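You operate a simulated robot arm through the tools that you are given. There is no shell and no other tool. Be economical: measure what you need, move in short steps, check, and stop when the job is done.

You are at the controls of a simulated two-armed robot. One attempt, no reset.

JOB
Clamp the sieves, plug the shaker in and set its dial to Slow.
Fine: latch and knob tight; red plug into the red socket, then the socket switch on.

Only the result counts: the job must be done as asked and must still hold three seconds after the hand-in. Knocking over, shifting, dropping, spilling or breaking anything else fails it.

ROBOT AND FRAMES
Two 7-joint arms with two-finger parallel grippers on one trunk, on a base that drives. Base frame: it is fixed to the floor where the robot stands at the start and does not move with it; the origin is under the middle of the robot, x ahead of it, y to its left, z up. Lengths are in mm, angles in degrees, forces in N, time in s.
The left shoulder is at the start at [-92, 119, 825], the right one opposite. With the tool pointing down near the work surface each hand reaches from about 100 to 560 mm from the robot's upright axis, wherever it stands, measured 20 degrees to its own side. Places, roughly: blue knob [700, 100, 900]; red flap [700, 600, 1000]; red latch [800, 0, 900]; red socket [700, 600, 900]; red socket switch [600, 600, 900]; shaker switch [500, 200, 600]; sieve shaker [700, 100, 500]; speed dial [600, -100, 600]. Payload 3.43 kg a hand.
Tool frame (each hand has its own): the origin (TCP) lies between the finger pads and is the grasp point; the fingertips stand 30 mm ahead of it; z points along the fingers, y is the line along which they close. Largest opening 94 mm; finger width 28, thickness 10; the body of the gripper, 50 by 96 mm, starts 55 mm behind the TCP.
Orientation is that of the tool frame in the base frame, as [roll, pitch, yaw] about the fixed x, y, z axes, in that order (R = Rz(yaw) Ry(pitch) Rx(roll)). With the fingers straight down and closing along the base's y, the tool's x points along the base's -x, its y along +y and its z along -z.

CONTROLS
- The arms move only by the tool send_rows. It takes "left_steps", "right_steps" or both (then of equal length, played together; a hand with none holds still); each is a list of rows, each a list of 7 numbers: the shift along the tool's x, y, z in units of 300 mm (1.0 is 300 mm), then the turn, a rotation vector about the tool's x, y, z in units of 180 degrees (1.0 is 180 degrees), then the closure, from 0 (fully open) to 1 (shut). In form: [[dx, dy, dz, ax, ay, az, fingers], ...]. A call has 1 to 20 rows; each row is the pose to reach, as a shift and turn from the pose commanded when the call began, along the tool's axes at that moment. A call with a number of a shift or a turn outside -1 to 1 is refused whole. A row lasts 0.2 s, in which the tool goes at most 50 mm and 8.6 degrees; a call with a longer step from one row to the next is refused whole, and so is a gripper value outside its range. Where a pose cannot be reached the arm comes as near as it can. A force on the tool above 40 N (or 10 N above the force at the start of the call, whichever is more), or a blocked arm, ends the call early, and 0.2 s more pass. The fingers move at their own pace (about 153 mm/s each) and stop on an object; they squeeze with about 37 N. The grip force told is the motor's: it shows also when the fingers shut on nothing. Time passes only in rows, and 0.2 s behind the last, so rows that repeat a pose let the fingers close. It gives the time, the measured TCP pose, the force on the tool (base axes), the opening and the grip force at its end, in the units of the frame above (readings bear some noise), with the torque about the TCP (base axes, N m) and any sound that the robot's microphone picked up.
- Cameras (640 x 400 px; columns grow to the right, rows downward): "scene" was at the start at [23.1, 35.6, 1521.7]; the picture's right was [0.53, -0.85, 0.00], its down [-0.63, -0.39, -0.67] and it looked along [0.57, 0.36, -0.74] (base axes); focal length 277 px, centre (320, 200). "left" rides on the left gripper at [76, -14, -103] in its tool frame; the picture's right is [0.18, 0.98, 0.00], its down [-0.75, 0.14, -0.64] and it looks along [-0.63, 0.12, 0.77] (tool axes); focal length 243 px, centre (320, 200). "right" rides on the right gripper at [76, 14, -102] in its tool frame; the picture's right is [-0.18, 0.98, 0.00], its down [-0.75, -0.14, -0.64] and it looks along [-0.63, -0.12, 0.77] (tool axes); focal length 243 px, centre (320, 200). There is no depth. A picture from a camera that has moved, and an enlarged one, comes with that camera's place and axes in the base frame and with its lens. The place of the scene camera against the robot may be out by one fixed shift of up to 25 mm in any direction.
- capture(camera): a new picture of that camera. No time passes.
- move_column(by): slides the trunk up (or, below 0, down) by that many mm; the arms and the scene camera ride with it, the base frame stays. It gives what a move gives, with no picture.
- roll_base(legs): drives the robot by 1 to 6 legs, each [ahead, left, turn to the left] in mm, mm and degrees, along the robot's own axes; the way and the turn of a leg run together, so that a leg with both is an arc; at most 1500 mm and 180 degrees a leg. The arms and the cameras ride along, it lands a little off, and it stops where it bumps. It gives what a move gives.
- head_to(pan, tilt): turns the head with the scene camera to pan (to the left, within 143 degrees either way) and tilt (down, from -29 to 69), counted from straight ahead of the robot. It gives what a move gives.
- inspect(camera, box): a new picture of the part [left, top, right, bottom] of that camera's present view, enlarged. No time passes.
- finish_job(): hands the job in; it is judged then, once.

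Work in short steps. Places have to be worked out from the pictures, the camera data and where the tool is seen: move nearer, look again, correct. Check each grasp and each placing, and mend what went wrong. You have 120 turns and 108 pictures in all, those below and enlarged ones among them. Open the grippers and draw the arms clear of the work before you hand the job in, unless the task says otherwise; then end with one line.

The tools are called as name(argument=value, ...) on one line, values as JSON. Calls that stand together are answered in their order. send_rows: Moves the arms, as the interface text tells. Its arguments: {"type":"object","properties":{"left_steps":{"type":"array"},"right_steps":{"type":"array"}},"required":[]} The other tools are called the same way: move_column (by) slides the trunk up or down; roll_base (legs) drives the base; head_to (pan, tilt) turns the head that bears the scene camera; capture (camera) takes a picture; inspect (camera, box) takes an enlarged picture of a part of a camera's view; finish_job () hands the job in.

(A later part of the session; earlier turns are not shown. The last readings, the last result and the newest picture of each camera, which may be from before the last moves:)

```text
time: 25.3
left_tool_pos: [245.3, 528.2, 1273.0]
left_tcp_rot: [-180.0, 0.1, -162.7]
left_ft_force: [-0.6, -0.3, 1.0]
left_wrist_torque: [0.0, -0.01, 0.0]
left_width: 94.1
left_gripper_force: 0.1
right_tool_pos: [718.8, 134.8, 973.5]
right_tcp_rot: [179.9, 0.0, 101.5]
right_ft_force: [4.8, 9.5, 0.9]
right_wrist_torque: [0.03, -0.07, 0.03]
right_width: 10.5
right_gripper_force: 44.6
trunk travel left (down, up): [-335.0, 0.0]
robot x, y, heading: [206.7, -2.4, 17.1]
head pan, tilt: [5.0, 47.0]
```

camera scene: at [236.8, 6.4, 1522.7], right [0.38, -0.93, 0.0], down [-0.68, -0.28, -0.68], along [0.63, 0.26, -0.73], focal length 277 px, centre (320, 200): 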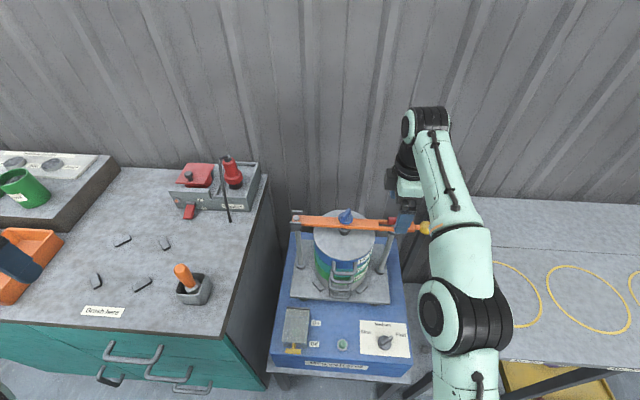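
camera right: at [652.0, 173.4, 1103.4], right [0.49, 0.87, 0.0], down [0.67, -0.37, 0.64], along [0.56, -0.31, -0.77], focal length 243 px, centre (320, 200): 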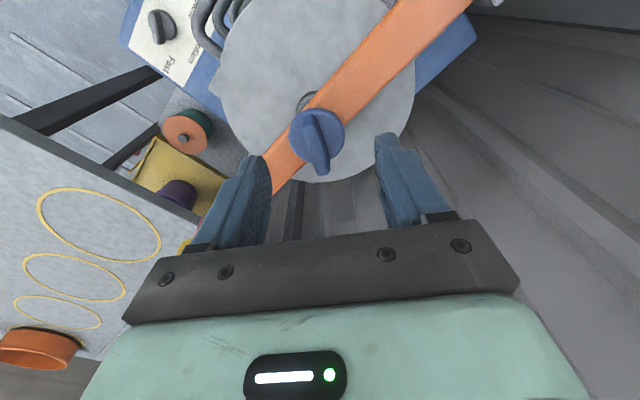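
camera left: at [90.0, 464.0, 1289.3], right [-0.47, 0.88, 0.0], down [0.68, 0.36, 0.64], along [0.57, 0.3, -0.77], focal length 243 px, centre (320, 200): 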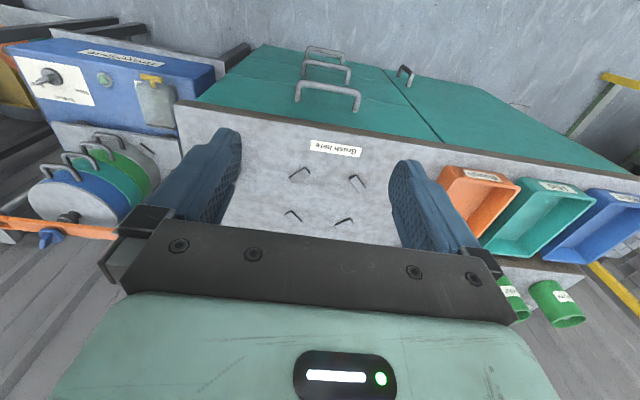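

There's no resistance yet, so I continue clockwise.

send_rows(right_steps=[[0, 0, 0, 0, 0, 0.045, 1], [0, 0, 0, 0, 0, 0.09, 1], [0, 0, 0, 0, 0, 0.135, 1], [0, 0, 0, 0, 0, 0.18, 1], [0, 0, 0, 0, 0, 0.225, 1], [0, 0, 0, 0, 0, 0.27, 1], [0, 0, 0, 0, 0, 0.315, 1], [0, 0, 0, 0, 0, 0.36, 1], [0, 0, 0, 0, 0, 0.405, 1], [0, 0, 0, 0, 0, 0.45, 1]])

inspect(camera="scene", box=[300, 180, 400, 260])

```text
time: 27.5
left_tool_pos: [246.3, 527.9, 1272.5]
left_tcp_rot: [180.0, 0.0, -162.8]
left_ft_force: [-0.6, -0.1, 0.7]
left_wrist_torque: [0.01, 0.02, 0.01]
left_width: 94.4
left_gripper_force: 0.1
right_tool_pos: [719.8, 133.2, 971.1]
right_tcp_rot: [179.8, 0.1, 20.7]
right_ft_force: [13.4, 0.7, 5.7]
right_wrist_torque: [-0.61, 0.82, 2.71]
right_width: 24.3
right_gripper_force: 44.7
trunk travel left (down, up): [-335.0, 0.0]
robot x, y, heading: [211.8, -1.9, 17.4]
head pan, tilt: [5.0, 47.0]
```

```text
5.00 times, centred on (350, 220) of scene
camera zoom: at [238.2, 7.2, 1612.8], right [0.38, -0.93, 0.0], down [-0.68, -0.28, -0.68], along [0.63, 0.26, -0.73], focal length 1384 px, centre (170, 100)
```

zoom: 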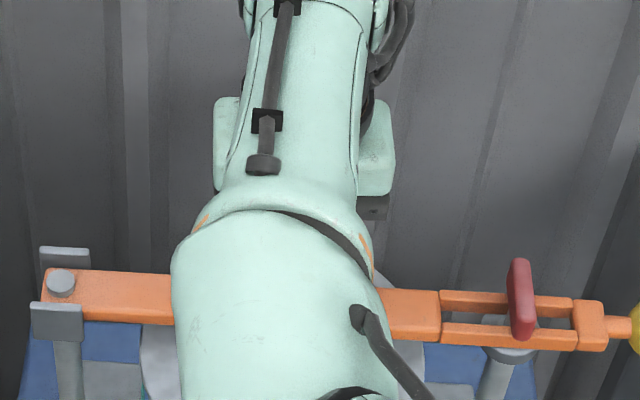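

The torque rose to 2.7 N m and the fingers slipped, so the knob is tight. I back off slightly, open, rise and look.

send_rows(right_steps=[[0, 0, 0, 0, 0, -0.04, 1], [0, 0, 0, 0, 0, -0.05, 0.3], [0, 0, 0, 0, 0, -0.05, 0.3], [0, 0, -0.1, 0, 0, -0.05, 0.3], [0, 0, -0.2, 0, 0, -0.05, 0.3], [0, 0, -0.3, 0, 0, -0.05, 0.3]])

capture(camera="right")

```text
time: 28.9
left_tool_pos: [244.7, 527.7, 1272.3]
left_tcp_rot: [-180.0, 0.1, -162.8]
left_ft_force: [0.4, 0.4, -0.4]
left_wrist_torque: [-0.02, 0.01, 0.0]
left_width: 93.8
left_gripper_force: 0.0
right_tool_pos: [720.7, 132.2, 1062.9]
right_tcp_rot: [180.0, 0.1, 29.7]
right_ft_force: [0.0, -0.4, 0.3]
right_wrist_torque: [-0.02, -0.01, 0.0]
right_width: 65.8
right_gripper_force: 0.0
trunk travel left (down, up): [-335.0, 0.0]
robot x, y, heading: [205.8, -4.9, 17.1]
head pan, tilt: [5.0, 47.0]
```

```text
70 pictures are left
camera right: at [794.2, 157.8, 1165.8], right [0.33, -0.95, 0.0], down [-0.73, -0.25, 0.64], along [-0.61, -0.21, -0.77], focal length 243 px, centre (320, 200)
```

right: 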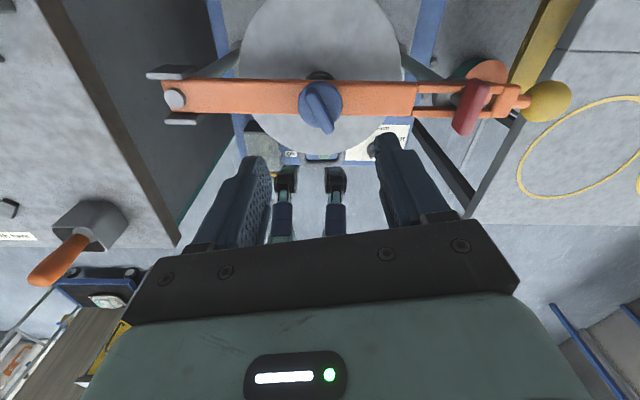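

The knob has turned about 115° and is at its stop; the clamp is done. The dial is at about (558,-77,603), so I retreat the hand to above it while turning the tool to yaw 160.

send_rows(right_steps=[[-0.055, 0.021, 0, 0, 0, -0.045, 0.3], [-0.11, 0.042, 0, 0, 0, -0.09, 0.3], [-0.165, 0.063, 0, 0, 0, -0.135, 0.3], [-0.22, 0.085, 0, 0, 0, -0.18, 0.3], [-0.275, 0.106, 0, 0, 0, -0.225, 0.3], [-0.33, 0.127, 0, 0, 0, -0.27, 0.3], [-0.385, 0.148, 0, 0, 0, -0.315, 0.3], [-0.44, 0.17, 0, 0, 0, -0.36, 0.3], [-0.495, 0.191, 0, 0, 0, -0.405, 0.3], [-0.55, 0.212, 0, 0, 0, -0.45, 0.3], [-0.605, 0.233, 0, 0, 0, -0.495, 0.3], [-0.66, 0.255, 0, 0, 0, -0.54, 0.3], [-0.715, 0.276, 0, 0, 0, -0.585, 0.3], [-0.77, 0.297, 0, 0, 0, -0.63, 0.3], [-0.825, 0.318, 0, 0, 0, -0.675, 0.3], [-0.89, 0.344, 0, 0, 0, -0.72, 0.3]])

move_column(by=-200)

capture(camera="right")

capture(camera="scene")

```text
time: 32.3
left_tool_pos: [244.0, 526.5, 1273.1]
left_tcp_rot: [179.9, 0.1, -162.8]
left_ft_force: [-0.8, -1.2, 0.8]
left_wrist_torque: [-0.02, 0.01, 0.01]
left_width: 94.1
left_gripper_force: 0.0
right_tool_pos: [535.0, -88.1, 1062.5]
right_tcp_rot: [180.0, 0.1, 159.4]
right_ft_force: [0.5, -0.1, -0.4]
right_wrist_torque: [-0.01, 0.0, 0.01]
right_width: 65.8
right_gripper_force: 0.1
trunk travel left (down, up): [-335.0, 0.0]
robot x, y, heading: [204.3, -6.1, 17.2]
head pan, tilt: [5.0, 47.0]
```

```text
time: 34.5
left_tool_pos: [244.1, 527.1, 1073.8]
left_tcp_rot: [-179.9, 0.1, -162.8]
left_ft_force: [0.4, -0.3, -0.5]
left_wrist_torque: [-0.01, -0.02, -0.02]
left_width: 94.2
left_gripper_force: 0.0
right_tool_pos: [536.9, -86.7, 860.9]
right_tcp_rot: [180.0, 0.1, 159.2]
right_ft_force: [-0.3, -0.1, 0.7]
right_wrist_torque: [0.03, 0.01, 0.02]
right_width: 65.6
right_gripper_force: 0.0
trunk travel left (down, up): [-135.0, 200.0]
robot x, y, heading: [205.0, -2.0, 17.3]
head pan, tilt: [5.0, 47.0]
```

```text
69 pictures are left
camera right: at [471.8, -47.6, 965.6], right [0.52, 0.85, 0.0], down [0.65, -0.4, 0.64], along [0.55, -0.33, -0.77], focal length 243 px, centre (320, 200)
```

right: 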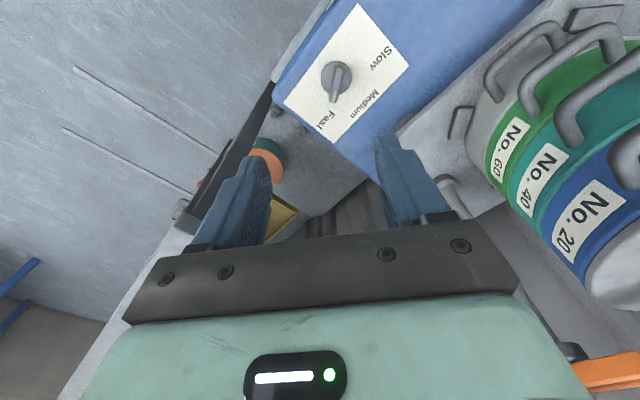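

```text
68 pictures are left
camera scene: at [247.4, 10.4, 1409.9], right [0.38, -0.93, 0.0], down [-0.68, -0.28, -0.68], along [0.63, 0.26, -0.73], focal length 277 px, centre (320, 200)
```

scene: 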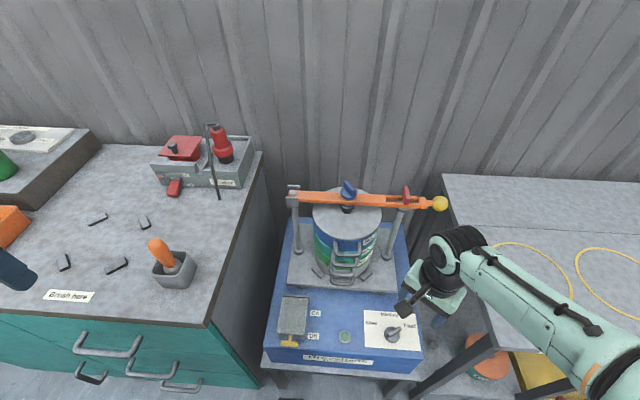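

The dial is at about (557,-75,610). I raise the trunk a little so the arm comes from above, then lower the hand over the dial to look closer.

move_column(by=100)

send_rows(right_steps=[[-0.01, 0.01, 0.15, 0, 0, 0, 0.3], [-0.02, 0.02, 0.3, 0, 0, 0, 0.3], [-0.03, 0.03, 0.45, 0, 0, 0, 0.3], [-0.04, 0.045, 0.6, 0, 0, 0, 0.3], [-0.051, 0.062, 0.75, 0, 0, 0, 0.3], [-0.051, 0.062, 0.88, 0, 0, 0, 0.3]])

capture(camera="right")

capture(camera="scene")

```text
time: 35.8
left_tool_pos: [243.1, 527.4, 1173.3]
left_tcp_rot: [179.9, -0.1, -162.9]
left_ft_force: [0.1, 0.5, -0.8]
left_wrist_torque: [-0.02, 0.0, -0.01]
left_width: 93.6
left_gripper_force: 0.1
right_tool_pos: [537.3, -88.2, 961.7]
right_tcp_rot: [-180.0, 0.0, 159.1]
right_ft_force: [0.2, -0.3, -0.5]
right_wrist_torque: [0.02, -0.03, -0.01]
right_width: 65.8
right_gripper_force: 0.0
trunk travel left (down, up): [-235.0, 100.0]
robot x, y, heading: [205.9, -0.6, 17.2]
head pan, tilt: [5.0, 47.0]
```

```text
time: 37.2
left_tool_pos: [244.0, 526.6, 1172.4]
left_tcp_rot: [180.0, 0.0, -162.8]
left_ft_force: [-0.5, -0.5, -0.2]
left_wrist_torque: [0.02, 0.04, 0.01]
left_width: 94.0
left_gripper_force: 0.1
right_tool_pos: [557.4, -76.2, 698.4]
right_tcp_rot: [180.0, 0.0, 159.2]
right_ft_force: [-0.5, -0.3, 0.5]
right_wrist_torque: [0.02, 0.01, 0.0]
right_width: 65.7
right_gripper_force: 0.0
trunk travel left (down, up): [-235.0, 100.0]
robot x, y, heading: [204.7, -0.9, 17.4]
head pan, tilt: [5.0, 47.0]
```

```text
67 pictures are left
camera right: at [491.5, -36.1, 800.2], right [0.52, 0.85, 0.0], down [0.65, -0.4, 0.64], along [0.55, -0.33, -0.77], focal length 243 px, centre (320, 200)
```

right: 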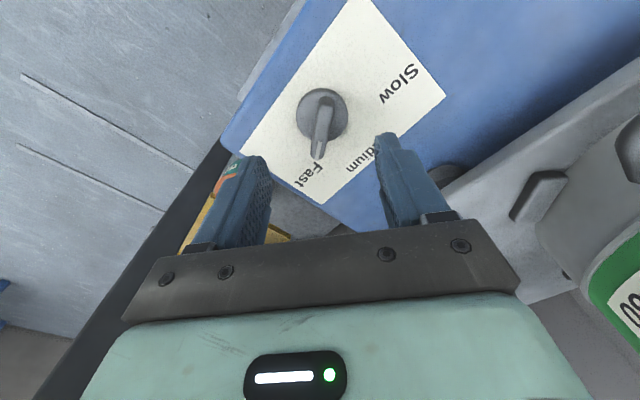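

```text
66 pictures are left
camera scene: at [237.8, 7.6, 1508.0], right [0.38, -0.93, 0.0], down [-0.68, -0.28, -0.68], along [0.63, 0.26, -0.73], focal length 277 px, centre (320, 200)
```

scene: 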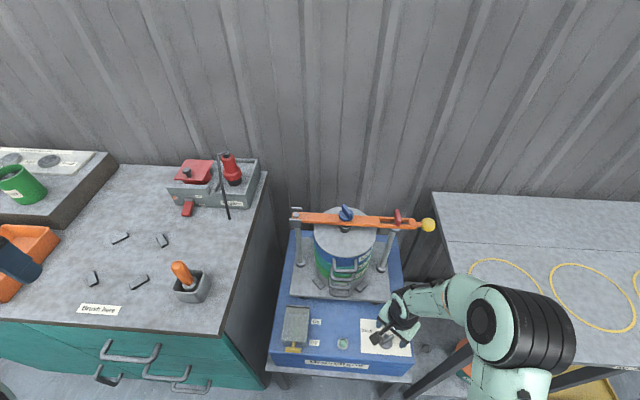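

The pointer is at about -40° (Fast), Slow is at about +77°, and the centre is at about (554,-71). I align the tool to the wing and lower some more.

send_rows(right_steps=[[0.016, 0.009, 0.04, 0, 0, 0.04, 0.4], [0.016, 0.009, 0.08, 0, 0, 0.08, 0.5], [0.016, 0.009, 0.11, 0, 0, 0.108, 0.5]])

inspect(camera="right", box=[220, 60, 420, 220])

inspect(camera="scene", box=[340, 280, 420, 380])

```text
time: 38.0
left_tool_pos: [244.0, 527.6, 1173.3]
left_tcp_rot: [179.9, 0.1, -162.7]
left_ft_force: [0.4, -0.8, 0.2]
left_wrist_torque: [-0.01, -0.02, -0.03]
left_width: 93.8
left_gripper_force: 0.1
right_tool_pos: [553.8, -70.2, 663.9]
right_tcp_rot: [-179.9, -0.1, 139.6]
right_ft_force: [-0.2, 0.7, -0.5]
right_wrist_torque: [0.0, 0.01, 0.02]
right_width: 47.1
right_gripper_force: 0.0
trunk travel left (down, up): [-235.0, 100.0]
robot x, y, heading: [203.8, -4.8, 17.1]
head pan, tilt: [5.0, 47.0]
```

```text
2.50 times, centred on (320, 140) of right
camera zoom: at [505.7, -11.7, 767.8], right [0.78, 0.63, 0.0], down [0.48, -0.6, 0.64], along [0.41, -0.5, -0.77], focal length 606 px, centre (320, 350)
```

zoom: 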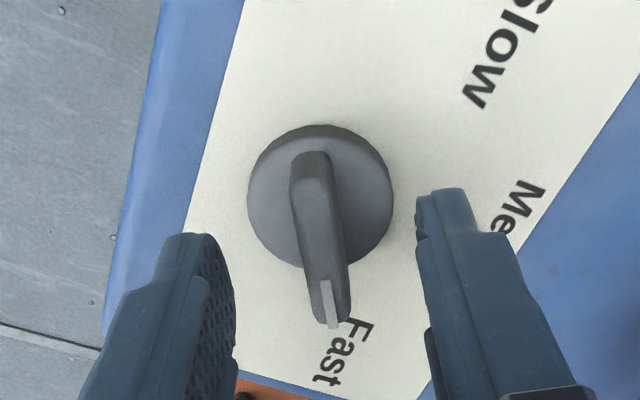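

```text
4.00 times, centred on (380, 330) of scene
camera zoom: at [237.5, 7.6, 1508.0], right [0.38, -0.93, 0.0], down [-0.68, -0.28, -0.68], along [0.63, 0.26, -0.73], focal length 1107 px, centre (80, -320)
```

zoom: 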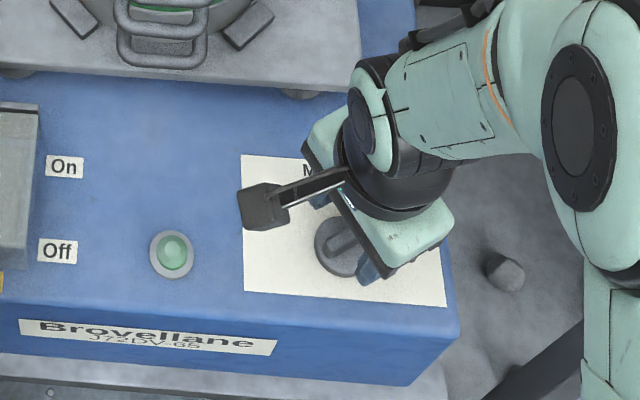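

The wing is at about -45° with its centre at (555,-72). I make a small correction, lower 20 mm and close.

send_rows(right_steps=[[-0.003, -0.005, 0.035, 0, 0, 0.025, 0.5], [-0.003, -0.005, 0.067, 0, 0, 0.025, 0.5], [-0.003, -0.005, 0.067, 0, 0, 0.025, 1], [-0.003, -0.005, 0.067, 0, 0, 0.025, 1], [-0.003, -0.005, 0.067, 0, 0, 0.025, 1]])

inspect(camera="right", box=[220, 60, 420, 220])

```text
time: 39.2
left_tool_pos: [245.3, 528.0, 1172.8]
left_tcp_rot: [-180.0, 0.1, -162.8]
left_ft_force: [0.5, 0.1, -0.3]
left_wrist_torque: [0.02, 0.01, 0.03]
left_width: 94.2
left_gripper_force: 0.0
right_tool_pos: [555.6, -72.7, 644.8]
right_tcp_rot: [179.8, 0.0, 135.4]
right_ft_force: [4.4, 2.8, -4.3]
right_wrist_torque: [-0.62, -0.22, 1.23]
right_width: 11.5
right_gripper_force: 44.8
trunk travel left (down, up): [-235.0, 100.0]
robot x, y, heading: [206.5, -1.9, 17.4]
head pan, tilt: [5.0, 47.0]
```

```text
2.50 times, centred on (320, 140) of right
camera zoom: at [511.2, -9.5, 748.5], right [0.82, 0.57, 0.0], down [0.44, -0.63, 0.64], along [0.37, -0.53, -0.77], focal length 606 px, centre (320, 350)
```

zoom: 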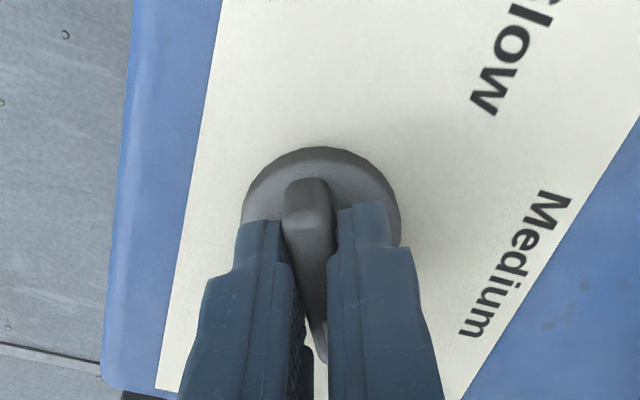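

Wing gripped at 11.5 mm. I turn it counter-clockwise by 115° toward Slow.

send_rows(right_steps=[[0, 0, 0, 0, 0, -0.045, 1], [0, 0, 0, 0, 0, -0.09, 1], [0, 0, 0, 0, 0, -0.135, 1], [0, 0, 0, 0, 0, -0.18, 1], [0, 0, 0, 0, 0, -0.225, 1], [0, 0, 0, 0, 0, -0.27, 1], [0, 0, 0, 0, 0, -0.315, 1], [0, 0, 0, 0, 0, -0.36, 1], [0, 0, 0, 0, 0, -0.405, 1], [0, 0, 0, 0, 0, -0.45, 1], [0, 0, 0, 0, 0, -0.495, 1], [0, 0, 0, 0, 0, -0.54, 1], [0, 0, 0, 0, 0, -0.585, 1], [0, 0, 0, 0, 0, -0.63, 1], [0, 0, 0, 0, 0, -0.64, 1]])

inspect(camera="scene", box=[340, 280, 420, 380])

```text
time: 42.4
left_tool_pos: [244.1, 527.6, 1173.4]
left_tcp_rot: [179.9, 0.1, -162.8]
left_ft_force: [0.0, -0.2, 0.2]
left_wrist_torque: [0.01, 0.01, 0.02]
left_width: 94.1
left_gripper_force: 0.0
right_tool_pos: [554.6, -73.3, 645.3]
right_tcp_rot: [-179.9, 0.0, -109.5]
right_ft_force: [4.8, -3.5, 11.8]
right_wrist_torque: [-1.16, 0.44, -0.05]
right_width: 10.7
right_gripper_force: 44.7
trunk travel left (down, up): [-235.0, 100.0]
robot x, y, heading: [204.7, -4.2, 17.2]
head pan, tilt: [5.0, 47.0]
```

```text
4.00 times, centred on (380, 330) of scene
camera zoom: at [237.4, 7.4, 1508.0], right [0.38, -0.93, 0.0], down [-0.68, -0.28, -0.68], along [0.63, 0.26, -0.73], focal length 1107 px, centre (80, -320)
```

zoom: 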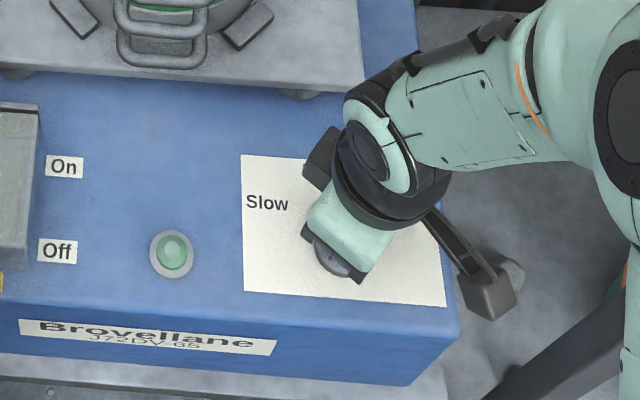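

The pointer is now at about 70°. I turn 7° more and read the torque, then release and look.

send_rows(right_steps=[[0, 0, 0, 0, 0, -0.02, 1], [0, 0, 0, 0, 0, -0.039, 1]])

send_rows(right_steps=[[0, 0, 0, 0, 0, 0, 0.5], [0, 0, 0, 0, 0, 0, 0.5], [0, 0, -0.1, 0, 0, 0, 0.5], [0, 0, -0.2, 0, 0, 0, 0.5], [0, 0, -0.35, 0, 0, 0, 0.5]])

capture(camera="right")

```text
time: 43.0
left_tool_pos: [243.4, 527.4, 1173.0]
left_tcp_rot: [180.0, 0.1, -162.8]
left_ft_force: [-0.3, 0.1, -0.2]
left_wrist_torque: [-0.03, 0.0, -0.01]
left_width: 93.8
left_gripper_force: 0.0
right_tool_pos: [554.6, -72.9, 645.8]
right_tcp_rot: [-179.8, 0.0, -102.5]
right_ft_force: [6.6, -5.9, 8.2]
right_wrist_torque: [-0.24, -0.04, 0.0]
right_width: 11.0
right_gripper_force: 44.4
trunk travel left (down, up): [-235.0, 100.0]
robot x, y, heading: [203.7, -3.3, 17.2]
head pan, tilt: [5.0, 47.0]
```

```text
time: 44.2
left_tool_pos: [244.5, 526.7, 1173.1]
left_tcp_rot: [-179.9, 0.1, -162.8]
left_ft_force: [0.3, 0.0, -0.2]
left_wrist_torque: [0.01, -0.01, 0.02]
left_width: 94.0
left_gripper_force: 0.0
right_tool_pos: [552.2, -72.9, 750.5]
right_tcp_rot: [180.0, 0.0, -102.4]
right_ft_force: [-0.5, 0.4, -0.2]
right_wrist_torque: [0.0, 0.0, -0.01]
right_width: 46.8
right_gripper_force: 0.1
trunk travel left (down, up): [-235.0, 100.0]
robot x, y, heading: [206.6, 0.8, 17.4]
head pan, tilt: [5.0, 47.0]
```

```text
61 pictures are left
camera right: at [523.2, -144.9, 854.5], right [-0.92, 0.39, 0.0], down [0.3, 0.71, 0.64], along [0.25, 0.59, -0.77], focal length 243 px, centre (320, 200)
```

right: 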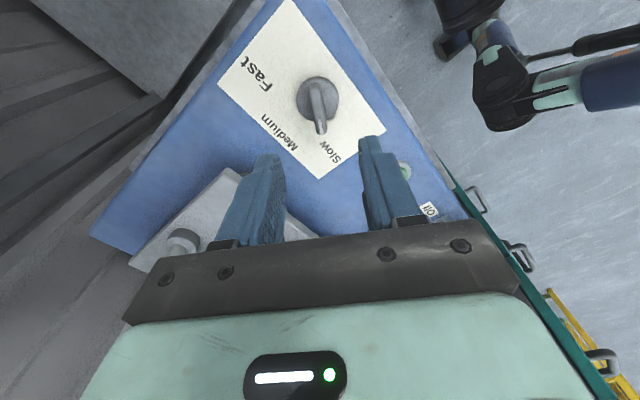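

The pointer sits near Slow; I zoom to measure it.

inspect(camera="right", box=[220, 30, 420, 180])

```text
2.67 times, centred on (320, 105) of right
camera zoom: at [523.2, -144.9, 854.5], right [-0.92, 0.39, 0.0], down [0.3, 0.71, 0.64], along [0.25, 0.59, -0.77], focal length 647 px, centre (320, 453)
```

zoom: 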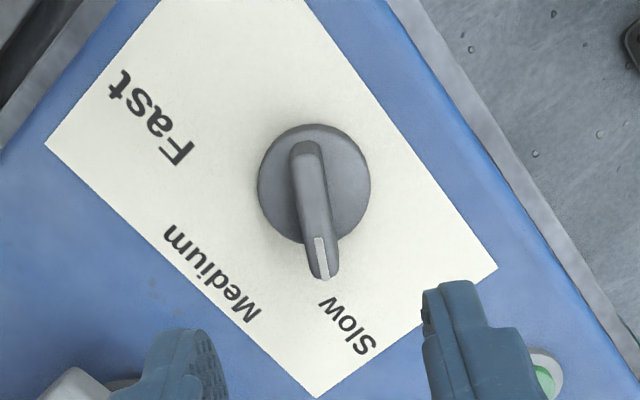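

It is about 4° short of the label's centre, so I regrasp and nudge it 4° more.

send_rows(right_steps=[[0, 0, 0.15, 0, 0, 0, 0.5], [0, 0, 0.3, 0, 0, 0, 0.5], [0, 0, 0.35, 0, 0, 0, 0.5], [0, 0, 0.35, 0, 0, 0, 1], [0, 0, 0.35, 0, 0, 0, 1], [0, 0, 0.35, 0, 0, -0.012, 1], [0, 0, 0.35, 0, 0, -0.024, 1], [0, 0, 0.35, 0, 0, -0.024, 1]])

send_rows(right_steps=[[0, 0, 0, 0, 0, 0, 0.5], [0, 0, 0, 0, 0, 0, 0.5], [0, 0, -0.15, 0, 0, 0, 0.5], [0, 0, -0.3, 0, 0, 0, 0.5], [0, 0, -0.45, 0, 0, 0, 0.5], [0, 0, -0.6, 0, 0, 0, 0.5]])

inspect(camera="right", box=[220, 30, 420, 180])

```text
time: 46.0
left_tool_pos: [243.5, 526.4, 1173.3]
left_tcp_rot: [179.9, 0.1, -162.8]
left_ft_force: [-0.2, 1.2, 0.2]
left_wrist_torque: [-0.03, -0.01, -0.02]
left_width: 94.1
left_gripper_force: 0.1
right_tool_pos: [555.2, -73.9, 645.1]
right_tcp_rot: [-179.9, 0.1, -98.3]
right_ft_force: [-2.5, -1.5, 9.6]
right_wrist_torque: [-0.09, 0.19, -1.54]
right_width: 11.9
right_gripper_force: 44.9
trunk travel left (down, up): [-235.0, 100.0]
robot x, y, heading: [206.0, -1.3, 16.9]
head pan, tilt: [5.0, 47.0]
```

```text
time: 47.4
left_tool_pos: [243.1, 526.9, 1173.2]
left_tcp_rot: [-180.0, 0.1, -162.8]
left_ft_force: [-0.3, 0.3, 0.4]
left_wrist_torque: [0.02, 0.01, -0.01]
left_width: 94.2
left_gripper_force: 0.0
right_tool_pos: [552.3, -73.5, 826.1]
right_tcp_rot: [-180.0, 0.0, -98.2]
right_ft_force: [-0.5, 0.3, 0.3]
right_wrist_torque: [0.01, -0.02, 0.0]
right_width: 47.1
right_gripper_force: 0.1
trunk travel left (down, up): [-235.0, 100.0]
robot x, y, heading: [208.2, -6.7, 17.1]
head pan, tilt: [5.0, 47.0]
```

```text
2.67 times, centred on (320, 105) of right
camera zoom: at [528.5, -147.6, 929.1], right [-0.95, 0.32, 0.0], down [0.25, 0.73, 0.64], along [0.21, 0.61, -0.77], focal length 647 px, centre (320, 453)
```

zoom: 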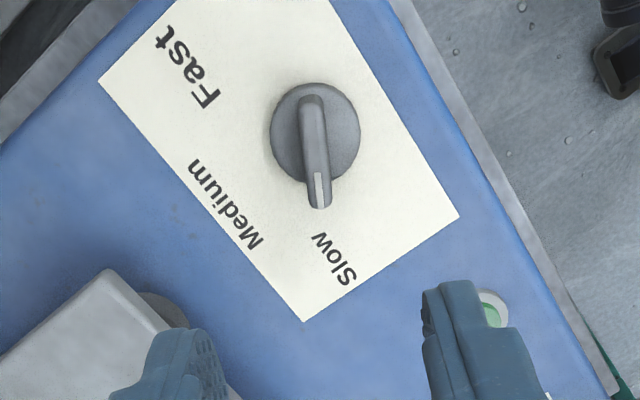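

The reaction of -1.5 N m shows the dial is held at its Slow end stop. Next is the socket: I raise and retract the right hand, raise the trunk, then drive left to face the socket box.

send_rows(right_steps=[[0, 0, -0.15, 0, 0, 0, 0.3], [0, 0, -0.3, 0, 0, 0, 0.3], [0, 0, -0.45, 0, 0, -0.04, 0.3], [0, 0, -0.6, 0, 0, -0.04, 0.3], [0, 0, -0.75, 0, 0, 0, 0.3], [0, 0.1, -0.85, 0, 0, 0.04, 0.3], [0, 0.2, -0.85, 0, 0, 0.08, 0.3], [0, 0.3, -0.85, 0, 0, 0.12, 0.3], [0, 0.35, -0.85, 0, 0, 0.16, 0.3], [0, 0.35, -0.85, 0, 0, 0.2, 0.3], [0, 0.35, -0.85, 0, 0, 0.24, 0.3], [0, 0.35, -0.85, 0, 0, 0.28, 0.3], [0, 0.35, -0.85, 0, 0, 0.32, 0.3], [0, 0.35, -0.85, 0, 0, 0.36, 0]])

move_column(by=100)

roll_base(legs=[[0, 300, 0]])

head_to(pan=0, tilt=69)

capture(camera="scene")

```text
time: 50.4
left_tool_pos: [243.9, 527.0, 1173.1]
left_tcp_rot: [179.9, 0.3, -162.8]
left_ft_force: [0.0, 0.3, -0.4]
left_wrist_torque: [-0.01, 0.02, 0.01]
left_width: 94.3
left_gripper_force: 0.0
right_tool_pos: [449.9, -57.8, 1080.9]
right_tcp_rot: [-179.9, 0.0, -163.2]
right_ft_force: [-0.4, -0.4, -0.7]
right_wrist_torque: [0.0, -0.05, 0.02]
right_width: 94.1
right_gripper_force: 0.1
trunk travel left (down, up): [-235.0, 100.0]
robot x, y, heading: [205.9, -2.4, 17.0]
head pan, tilt: [5.0, 47.0]
```

```text
time: 51.7
left_tool_pos: [244.0, 527.1, 1273.0]
left_tcp_rot: [-179.9, 0.0, -162.8]
left_ft_force: [-0.2, 0.8, 0.6]
left_wrist_torque: [0.02, -0.02, 0.01]
left_width: 94.1
left_gripper_force: 0.0
right_tool_pos: [449.2, -59.0, 1181.1]
right_tcp_rot: [-180.0, 0.0, -163.0]
right_ft_force: [0.2, -1.0, -0.3]
right_wrist_torque: [0.02, -0.01, -0.02]
right_width: 94.0
right_gripper_force: 0.0
trunk travel left (down, up): [-335.0, 0.0]
robot x, y, heading: [207.0, -2.7, 17.2]
head pan, tilt: [5.0, 47.0]
```

```text
time: 52.9
left_tool_pos: [239.8, 549.3, 1272.5]
left_tcp_rot: [180.0, 0.0, -163.2]
left_ft_force: [-0.7, 0.3, -0.3]
left_wrist_torque: [-0.02, -0.06, 0.0]
left_width: 93.9
left_gripper_force: 0.0
right_tool_pos: [441.3, -37.2, 1179.1]
right_tcp_rot: [-179.9, 0.0, -163.4]
right_ft_force: [0.0, -0.7, -0.5]
right_wrist_torque: [0.01, 0.0, 0.01]
right_width: 94.1
right_gripper_force: 0.0
trunk travel left (down, up): [-335.0, 0.0]
robot x, y, heading: [199.8, 19.1, 16.7]
head pan, tilt: [5.0, 47.0]
stopped in leg 1: the robot was blocked; the commanded pose is now the measured one
```

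```text
time: 53.7
left_tool_pos: [239.9, 548.5, 1273.0]
left_tcp_rot: [-180.0, 0.0, -163.3]
left_ft_force: [0.1, -0.8, -0.8]
left_wrist_torque: [-0.01, -0.01, -0.01]
left_width: 94.1
left_gripper_force: 0.1
right_tool_pos: [441.6, -40.1, 1180.6]
right_tcp_rot: [180.0, -0.1, -163.4]
right_ft_force: [0.2, 0.4, 0.7]
right_wrist_torque: [0.01, -0.02, -0.04]
right_width: 94.0
right_gripper_force: 0.1
trunk travel left (down, up): [-335.0, 0.0]
robot x, y, heading: [195.5, 16.7, 16.9]
head pan, tilt: [0.0, 68.8]
```

```text
58 pictures are left
camera scene: at [207.9, 14.4, 1586.9], right [0.29, -0.96, 0.0], down [-0.89, -0.27, -0.36], along [0.35, 0.11, -0.93], focal length 277 px, centre (320, 200)
```

scene: 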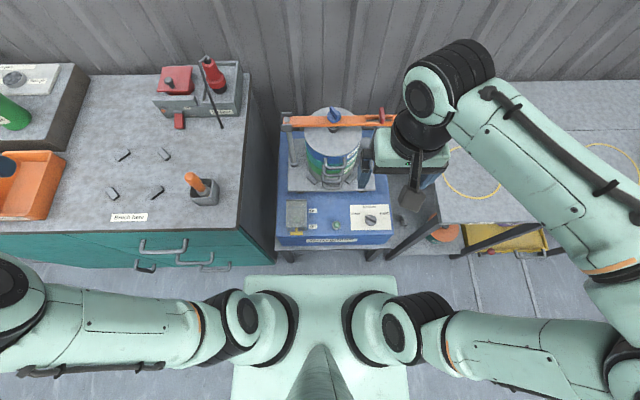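

The base bumped into something, probably a drawer handle, after about 22 mm. I back off 60 mm, then shift left.

roll_base(legs=[[-60, 0, 0], [0, 270, 0]])

capture(camera="scene")

```text
time: 57.3
left_tool_pos: [105.8, 787.4, 1271.5]
left_tcp_rot: [-179.9, 0.1, -163.5]
left_ft_force: [0.3, 0.8, 0.1]
left_wrist_torque: [0.01, 0.0, 0.02]
left_width: 94.1
left_gripper_force: 0.0
right_tool_pos: [302.5, 197.4, 1180.3]
right_tcp_rot: [-180.0, 0.0, -163.8]
right_ft_force: [-0.4, -0.2, -0.2]
right_wrist_torque: [-0.03, 0.01, 0.01]
right_width: 94.1
right_gripper_force: 0.1
trunk travel left (down, up): [-335.0, 0.0]
robot x, y, heading: [62.7, 254.6, 16.4]
head pan, tilt: [0.0, 68.8]
stopped in leg 2: the robot was blocked; the commanded pose is now the measured one
```

```text
57 pictures are left
camera scene: at [69.5, 253.6, 1586.8], right [0.28, -0.96, 0.0], down [-0.89, -0.26, -0.36], along [0.35, 0.1, -0.93], focal length 277 px, centre (320, 200)
```

scene: 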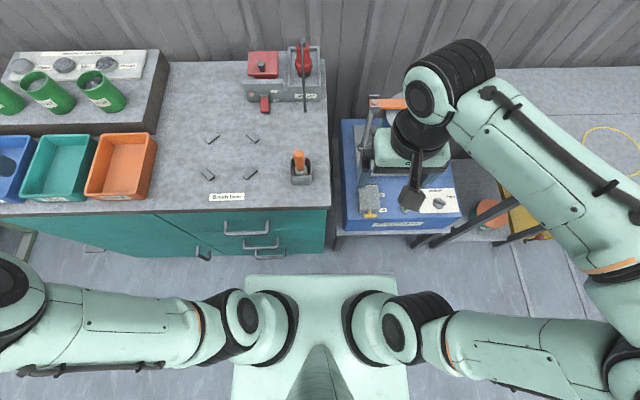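

Blocked again, likely by the door handle at the lower left. From here I bring the left hand toward the socket box for a close look, in two moves.

send_rows(left_steps=[[-0.09, -0.11, 0, 0, 0, 0, 0], [-0.18, -0.22, 0, 0, 0, 0, 0], [-0.27, -0.33, 0, 0, 0, 0, 0], [-0.36, -0.44, 0, 0, 0, 0, 0], [-0.45, -0.55, 0, 0, 0, 0, 0], [-0.54, -0.66, 0, 0, 0, 0, 0], [-0.58, -0.705, 0, 0, 0, 0, 0]])

send_rows(left_steps=[[-0.09, -0.1, 0.07, 0, 0, 0, 0], [-0.18, -0.2, 0.14, 0, 0, 0, 0], [-0.27, -0.3, 0.21, 0, 0, 0, 0], [-0.36, -0.4, 0.28, 0, 0, 0, 0], [-0.45, -0.5, 0.34, 0, 0, 0, 0], [-0.54, -0.6, 0.4, 0, 0, 0, 0], [-0.58, -0.7, 0.4, 0, 0, 0, 0]])

capture(camera="left")

head_to(pan=12, tilt=45)

capture(camera="scene")

```text
time: 58.9
left_tool_pos: [332.6, 631.6, 1274.6]
left_tcp_rot: [-179.9, 0.2, -163.7]
left_ft_force: [0.3, 0.1, -0.2]
left_wrist_torque: [-0.01, 0.0, 0.02]
left_width: 93.9
left_gripper_force: 0.0
right_tool_pos: [304.0, 197.1, 1180.2]
right_tcp_rot: [-179.9, -0.1, -163.8]
right_ft_force: [1.1, 0.0, 0.8]
right_wrist_torque: [-0.02, 0.02, -0.05]
right_width: 94.2
right_gripper_force: 0.0
trunk travel left (down, up): [-335.0, 0.0]
robot x, y, heading: [55.1, 255.6, 16.3]
head pan, tilt: [0.0, 68.8]
```

```text
time: 60.5
left_tool_pos: [540.4, 474.6, 1144.1]
left_tcp_rot: [180.0, 0.1, -163.7]
left_ft_force: [-0.5, 0.1, 0.0]
left_wrist_torque: [0.01, -0.03, 0.03]
left_width: 94.2
left_gripper_force: 0.0
left hand out of reach, approached as far as the arm can: row 6, 7
right_tool_pos: [302.5, 196.1, 1179.7]
right_tcp_rot: [180.0, 0.0, -163.7]
right_ft_force: [0.0, -0.3, 0.0]
right_wrist_torque: [-0.04, 0.0, 0.0]
right_width: 94.0
right_gripper_force: 0.0
trunk travel left (down, up): [-335.0, 0.0]
robot x, y, heading: [59.3, 257.1, 16.4]
head pan, tilt: [0.0, 68.8]
```

```text
56 pictures are left
camera left: at [470.7, 437.8, 1245.3], right [-0.45, 0.89, 0.0], down [0.68, 0.35, 0.64], along [0.57, 0.29, -0.77], focal length 243 px, centre (320, 200)
```

left: 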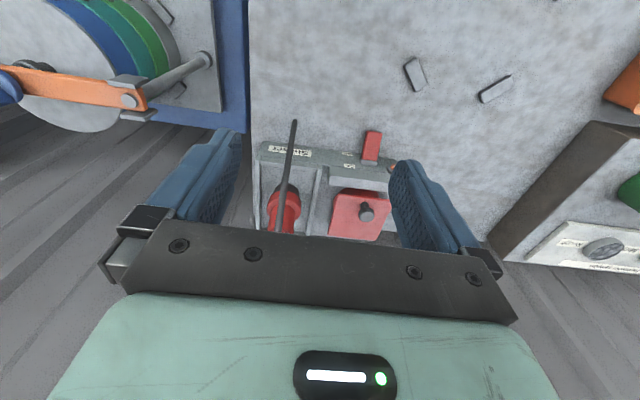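

```text
time: 61.3
left_tool_pos: [541.6, 474.6, 1143.3]
left_tcp_rot: [-180.0, 0.1, -163.6]
left_ft_force: [-0.2, 0.1, 0.6]
left_wrist_torque: [0.0, 0.01, 0.03]
left_width: 93.8
left_gripper_force: 0.0
right_tool_pos: [304.2, 195.4, 1180.4]
right_tcp_rot: [179.9, 0.0, -163.7]
right_ft_force: [0.0, 0.7, 0.3]
right_wrist_torque: [0.02, -0.01, 0.0]
right_width: 94.1
right_gripper_force: 0.1
trunk travel left (down, up): [-335.0, 0.0]
robot x, y, heading: [60.8, 256.0, 16.3]
head pan, tilt: [12.0, 45.0]
```

```text
55 pictures are left
camera scene: at [88.2, 274.2, 1615.6], right [0.47, -0.88, 0.0], down [-0.62, -0.34, -0.71], along [0.62, 0.34, -0.71], focal length 277 px, centre (320, 200)
```

scene: 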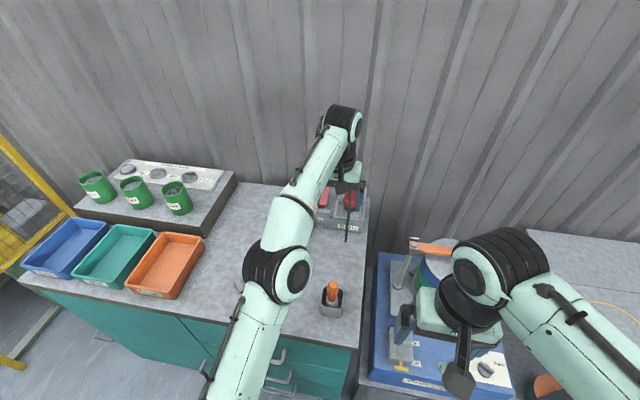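

inspect(camera="left", box=[240, 100, 420, 240])

```text
2.86 times, centred on (330, 170) of left
camera zoom: at [471.8, 439.1, 1245.0], right [-0.45, 0.89, 0.0], down [0.68, 0.35, 0.64], along [0.57, 0.29, -0.77], focal length 693 px, centre (291, 286)
```

zoom: 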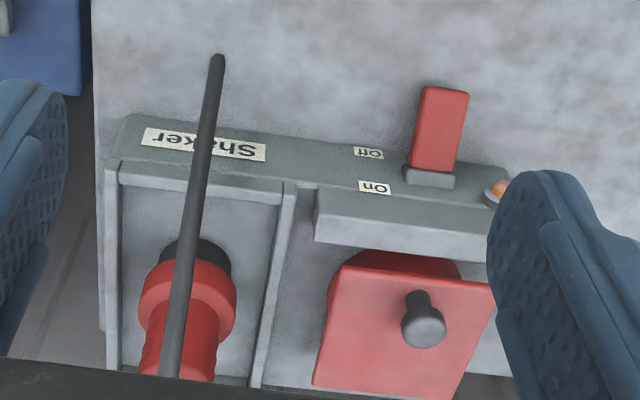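

The box layout is clear: plug about (730,504), flap and socket about (685,615), switch about (590,585). These are beyond tool-down reach, so I'll work with the hand tilted 45° forward. I tilt the left hand now and view the flap from the front.

send_rows(left_steps=[[-0.03, 0.03, 0.05, 0, -0.042, 0, 0], [-0.06, 0.06, 0.1, 0, -0.084, 0, 0], [-0.1, 0.09, 0.16, 0, -0.126, 0, 0], [-0.13, 0.12, 0.21, 0, -0.168, 0, 0], [-0.16, 0.15, 0.26, 0, -0.21, 0, 0], [-0.186, 0.17, 0.31, 0, -0.25, 0, 0]])

capture(camera="left")

```text
time: 62.7
left_tool_pos: [578.0, 537.9, 1052.5]
left_tcp_rot: [-180.0, 45.0, -163.6]
left_ft_force: [-0.5, -0.1, 0.4]
left_wrist_torque: [0.02, 0.01, -0.01]
left_width: 93.9
left_gripper_force: 0.1
right_tool_pos: [304.3, 195.4, 1179.2]
right_tcp_rot: [180.0, 0.1, -163.9]
right_ft_force: [-0.6, 0.3, -0.4]
right_wrist_torque: [-0.01, -0.03, -0.01]
right_width: 94.2
right_gripper_force: 0.1
trunk travel left (down, up): [-335.0, 0.0]
robot x, y, heading: [59.5, 254.4, 16.4]
head pan, tilt: [12.0, 45.0]
```

```text
53 pictures are left
camera left: at [461.3, 487.9, 1070.3], right [-0.4, 0.91, -0.13], down [0.03, 0.16, 0.99], along [0.92, 0.39, -0.09], focal length 243 px, centre (320, 200)
```

left: 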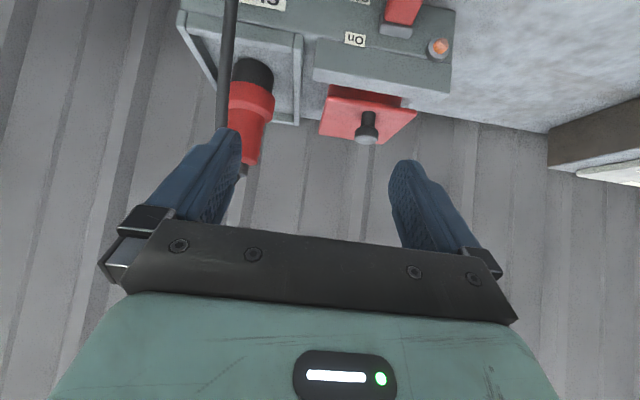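

inspect(camera="left", box=[200, 0, 470, 180])

```text
2.22 times, centred on (335, 90) of left
camera zoom: at [461.3, 487.9, 1070.3], right [-0.4, 0.91, -0.13], down [0.03, 0.16, 0.99], along [0.92, 0.39, -0.09], focal length 539 px, centre (287, 444)
```

zoom: 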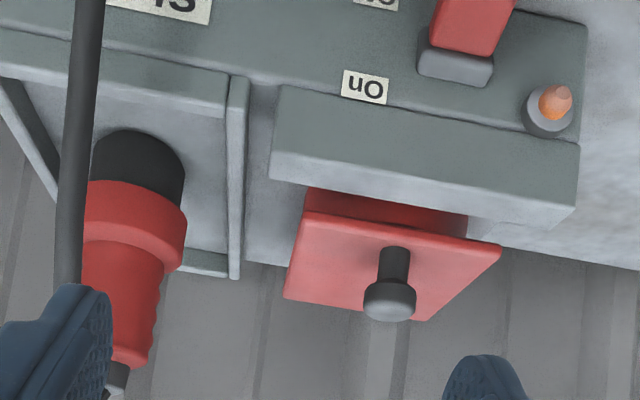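

The flap is level at z of about 955, hinged at the back, with its knob head near the front edge at about (660,611,975). I stage the left hand about 60 mm short of the knob.

send_rows(left_steps=[[-0.02, 0.05, 0.07, 0, 0, 0, 0.3], [-0.04, 0.1, 0.14, 0, 0, 0, 0.3], [-0.06, 0.157, 0.207, 0, 0, 0, 0.3]])

capture(camera="left")

```text
time: 63.5
left_tool_pos: [622.4, 600.0, 1018.1]
left_tcp_rot: [-180.0, 45.0, -163.6]
left_ft_force: [0.1, -0.8, -0.1]
left_wrist_torque: [-0.04, 0.05, -0.02]
left_width: 66.0
left_gripper_force: 0.1
right_tool_pos: [304.1, 196.9, 1180.6]
right_tcp_rot: [-179.9, 0.0, -163.9]
right_ft_force: [0.0, 0.3, 0.2]
right_wrist_torque: [0.03, 0.01, 0.01]
right_width: 93.9
right_gripper_force: 0.2
trunk travel left (down, up): [-335.0, 0.0]
robot x, y, heading: [61.7, 255.7, 16.3]
head pan, tilt: [12.0, 45.0]
```

```text
51 pictures are left
camera left: at [502.9, 549.9, 1035.8], right [-0.4, 0.91, -0.13], down [0.04, 0.16, 0.99], along [0.92, 0.39, -0.1], focal length 243 px, centre (320, 200)
```

left: 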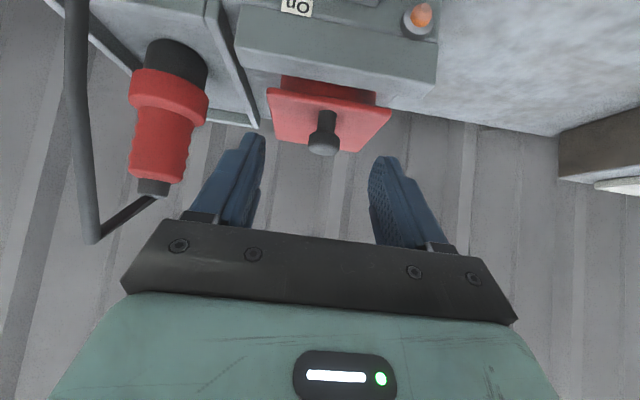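

The knob head is refined to (664,614,976) and well centred. I move in and close on it.

send_rows(left_steps=[[-0.006, 0.007, 0.06, 0, 0, 0, 0.4], [-0.011, 0.007, 0.129, 0, 0, 0, 0.4], [-0.011, 0.007, 0.129, 0, 0, 0, 1], [-0.011, 0.007, 0.129, 0, 0, 0, 1], [-0.011, 0.007, 0.129, 0, 0, 0, 1]])

inspect(camera="left", box=[200, 40, 440, 220])

```text
time: 64.7
left_tool_pos: [649.0, 612.1, 993.8]
left_tcp_rot: [179.9, 44.8, -163.4]
left_ft_force: [1.2, 12.9, -3.4]
left_wrist_torque: [0.26, 0.24, 0.24]
left_width: 23.0
left_gripper_force: 44.9
right_tool_pos: [303.5, 197.2, 1180.3]
right_tcp_rot: [-179.9, 0.0, -163.8]
right_ft_force: [-0.2, 0.5, 0.5]
right_wrist_torque: [-0.02, -0.01, 0.01]
right_width: 93.9
right_gripper_force: 0.0
trunk travel left (down, up): [-335.0, 0.0]
robot x, y, heading: [60.4, 254.2, 16.3]
head pan, tilt: [12.0, 45.0]
```

```text
2.22 times, centred on (320, 130) of left
camera zoom: at [530.1, 561.6, 1011.6], right [-0.4, 0.91, -0.13], down [0.04, 0.16, 0.99], along [0.91, 0.39, -0.1], focal length 539 px, centre (320, 356)
```

zoom: 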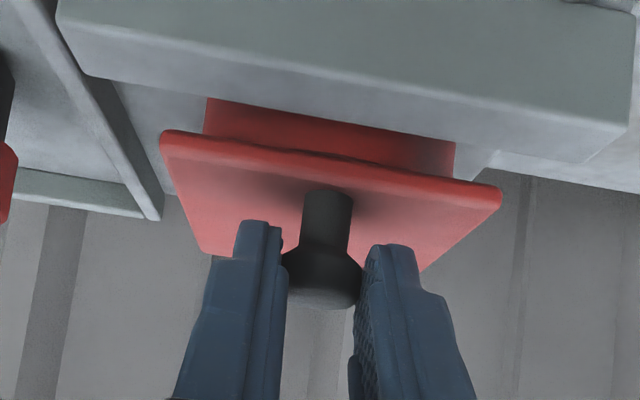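

Knob gripped (23 mm). I lift it along the arc about the rear hinge, up to roughly 40°.

send_rows(left_steps=[[-0.024, 0.005, -0.012, 0, 0, 0, 1], [-0.047, 0.005, -0.023, 0, 0, 0, 1], [-0.072, 0.005, -0.031, 0, 0, 0, 1], [-0.098, 0.005, -0.037, 0, 0, 0, 1], [-0.125, 0.005, -0.041, 0, 0, 0, 1], [-0.15, 0.005, -0.043, 0, 0, 0, 1], [-0.176, 0.005, -0.042, 0, 0, 0, 1], [-0.203, 0.005, -0.039, 0, 0, 0, 1]])

capture(camera="left")

```text
time: 66.4
left_tool_pos: [676.8, 619.9, 1057.3]
left_tcp_rot: [-179.7, 46.9, -163.4]
left_ft_force: [-14.3, -1.3, 16.0]
left_wrist_torque: [-0.01, 0.27, 0.1]
left_width: 0.1
left_gripper_force: 32.9
right_tool_pos: [301.8, 195.3, 1180.2]
right_tcp_rot: [179.9, 0.1, -163.7]
right_ft_force: [0.6, 0.1, 1.0]
right_wrist_torque: [-0.02, 0.02, 0.01]
right_width: 94.4
right_gripper_force: 0.1
trunk travel left (down, up): [-335.0, 0.0]
robot x, y, heading: [63.5, 256.0, 16.3]
head pan, tilt: [12.0, 45.0]
stopped in row 8 (left hand): the force on the tool passed its limit at 41 N (the readings are from after the stop); the commanded pose is now the measured one
```

```text
49 pictures are left
camera left: at [557.4, 569.4, 1070.8], right [-0.4, 0.91, -0.14], down [0.01, 0.15, 0.99], along [0.92, 0.4, -0.07], focal length 243 px, centre (320, 200)
```

left: 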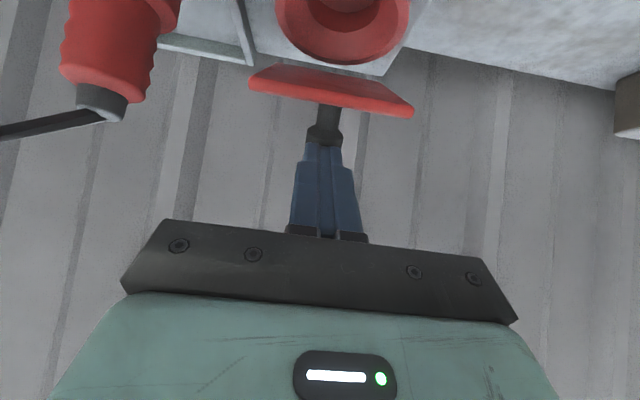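

The fingers slipped off the knob, but the flap is partly open with the socket visible. I retract a little to see whether it stays.

send_rows(left_steps=[[0, 0, -0.03, 0, 0, 0, 1], [0, 0, -0.1, 0, 0, 0, 1], [0, 0, -0.15, 0, 0, 0, 1]])

capture(camera="left")

```text
time: 67.2
left_tool_pos: [646.7, 609.4, 1079.7]
left_tcp_rot: [-179.9, 45.9, -163.4]
left_ft_force: [0.5, -0.2, 0.7]
left_wrist_torque: [0.0, -0.01, 0.05]
left_width: 0.0
left_gripper_force: 32.2
right_tool_pos: [303.6, 194.8, 1179.6]
right_tcp_rot: [180.0, 0.0, -163.8]
right_ft_force: [0.0, -0.1, 0.2]
right_wrist_torque: [0.01, 0.0, 0.01]
right_width: 93.8
right_gripper_force: 0.1
trunk travel left (down, up): [-335.0, 0.0]
robot x, y, heading: [59.9, 257.9, 16.2]
head pan, tilt: [12.0, 45.0]
```

```text
48 pictures are left
camera left: at [527.8, 559.9, 1095.4], right [-0.4, 0.91, -0.13], down [0.02, 0.15, 0.99], along [0.92, 0.39, -0.08], focal length 243 px, centre (320, 200)
```

left: 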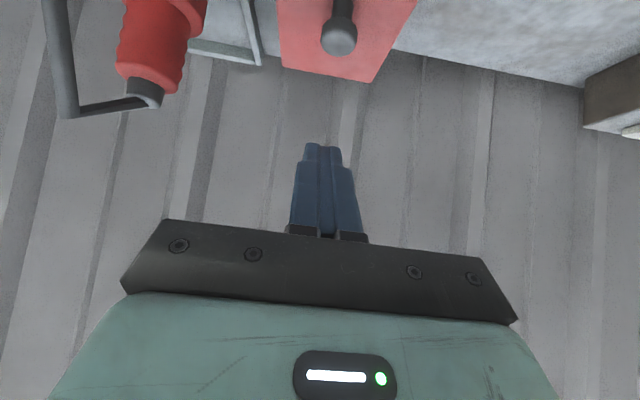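

The flap falls shut by itself, so it must be held or go past vertical. To clear the switch and the other hand I'll use the left hand with its camera on top, so I retract and roll it 180° about its own axis.

send_rows(left_steps=[[0, 0, -0.1, 0, 0, -0.04, 0.3], [0, 0, -0.2, 0, 0, -0.085, 0.3], [0, 0, -0.3, 0, 0, -0.13, 0.3], [0, 0, -0.3, 0, 0, -0.175, 0.3], [0, 0, -0.3, 0, 0, -0.22, 0.3], [0, 0, -0.3, 0, 0, -0.265, 0.3], [0, 0, -0.3, 0, 0, -0.31, 0.3], [0, 0, -0.3, 0, 0, -0.355, 0.3], [0, 0, -0.3, 0, 0, -0.4, 0.3], [0, 0, -0.3, 0, 0, -0.445, 0.3], [0, 0, -0.3, 0, 0, -0.49, 0.3], [0, 0, -0.3, 0, 0, -0.535, 0.3], [0, 0, -0.3, 0, 0, -0.58, 0.3], [0, 0, -0.3, 0, 0, -0.625, 0.3], [0, 0, -0.3, 0, 0, -0.67, 0.3], [0, 0, -0.3, 0, 0, -0.715, 0.3], [0, 0, -0.3, 0, 0, -0.76, 0.3], [0, 0, -0.3, 0, 0, -0.805, 0.3], [0, 0, -0.3, 0, 0, -0.85, 0.3], [0, 0, -0.3, 0, 0, -0.895, 0.3]])

send_rows(left_steps=[[0, 0, 0, 0, 0, -0.04, 0.3], [0, 0, 0, 0, 0, -0.08, 0.3], [0, 0, 0, 0, 0, -0.105, 0.3]])

capture(camera="left")

```text
time: 71.4
left_tool_pos: [583.8, 593.5, 1142.7]
left_tcp_rot: [-161.6, -43.0, -9.6]
left_ft_force: [0.0, -0.8, -0.4]
left_wrist_torque: [-0.04, 0.01, 0.01]
left_width: 66.0
left_gripper_force: 0.1
right_tool_pos: [303.5, 194.9, 1179.0]
right_tcp_rot: [180.0, 0.0, -163.8]
right_ft_force: [0.3, -0.5, -0.1]
right_wrist_torque: [-0.01, 0.0, -0.02]
right_width: 94.1
right_gripper_force: 0.0
trunk travel left (down, up): [-335.0, 0.0]
robot x, y, heading: [60.3, 253.0, 16.9]
head pan, tilt: [12.0, 45.0]
```

```text
time: 72.2
left_tool_pos: [583.7, 592.7, 1142.8]
left_tcp_rot: [179.7, -46.1, 16.7]
left_ft_force: [0.3, 0.1, -0.1]
left_wrist_torque: [0.01, 0.0, 0.0]
left_width: 66.0
left_gripper_force: 0.0
right_tool_pos: [303.6, 196.8, 1179.9]
right_tcp_rot: [180.0, 0.0, -163.8]
right_ft_force: [-1.0, 0.3, 0.3]
right_wrist_torque: [-0.04, 0.01, -0.01]
right_width: 93.9
right_gripper_force: 0.1
trunk travel left (down, up): [-335.0, 0.0]
robot x, y, heading: [59.9, 256.6, 16.4]
head pan, tilt: [12.0, 45.0]
```

```text
47 pictures are left
camera left: at [558.2, 599.7, 1268.5], right [0.4, -0.91, 0.14], down [-0.9, -0.42, -0.1], along [0.14, -0.08, -0.99], focal length 243 px, centre (320, 200)
```

left: 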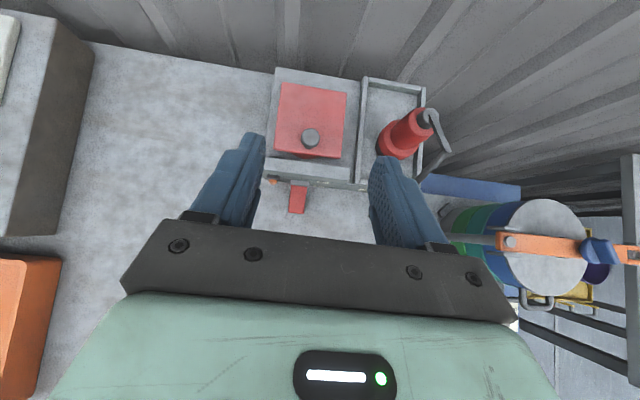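

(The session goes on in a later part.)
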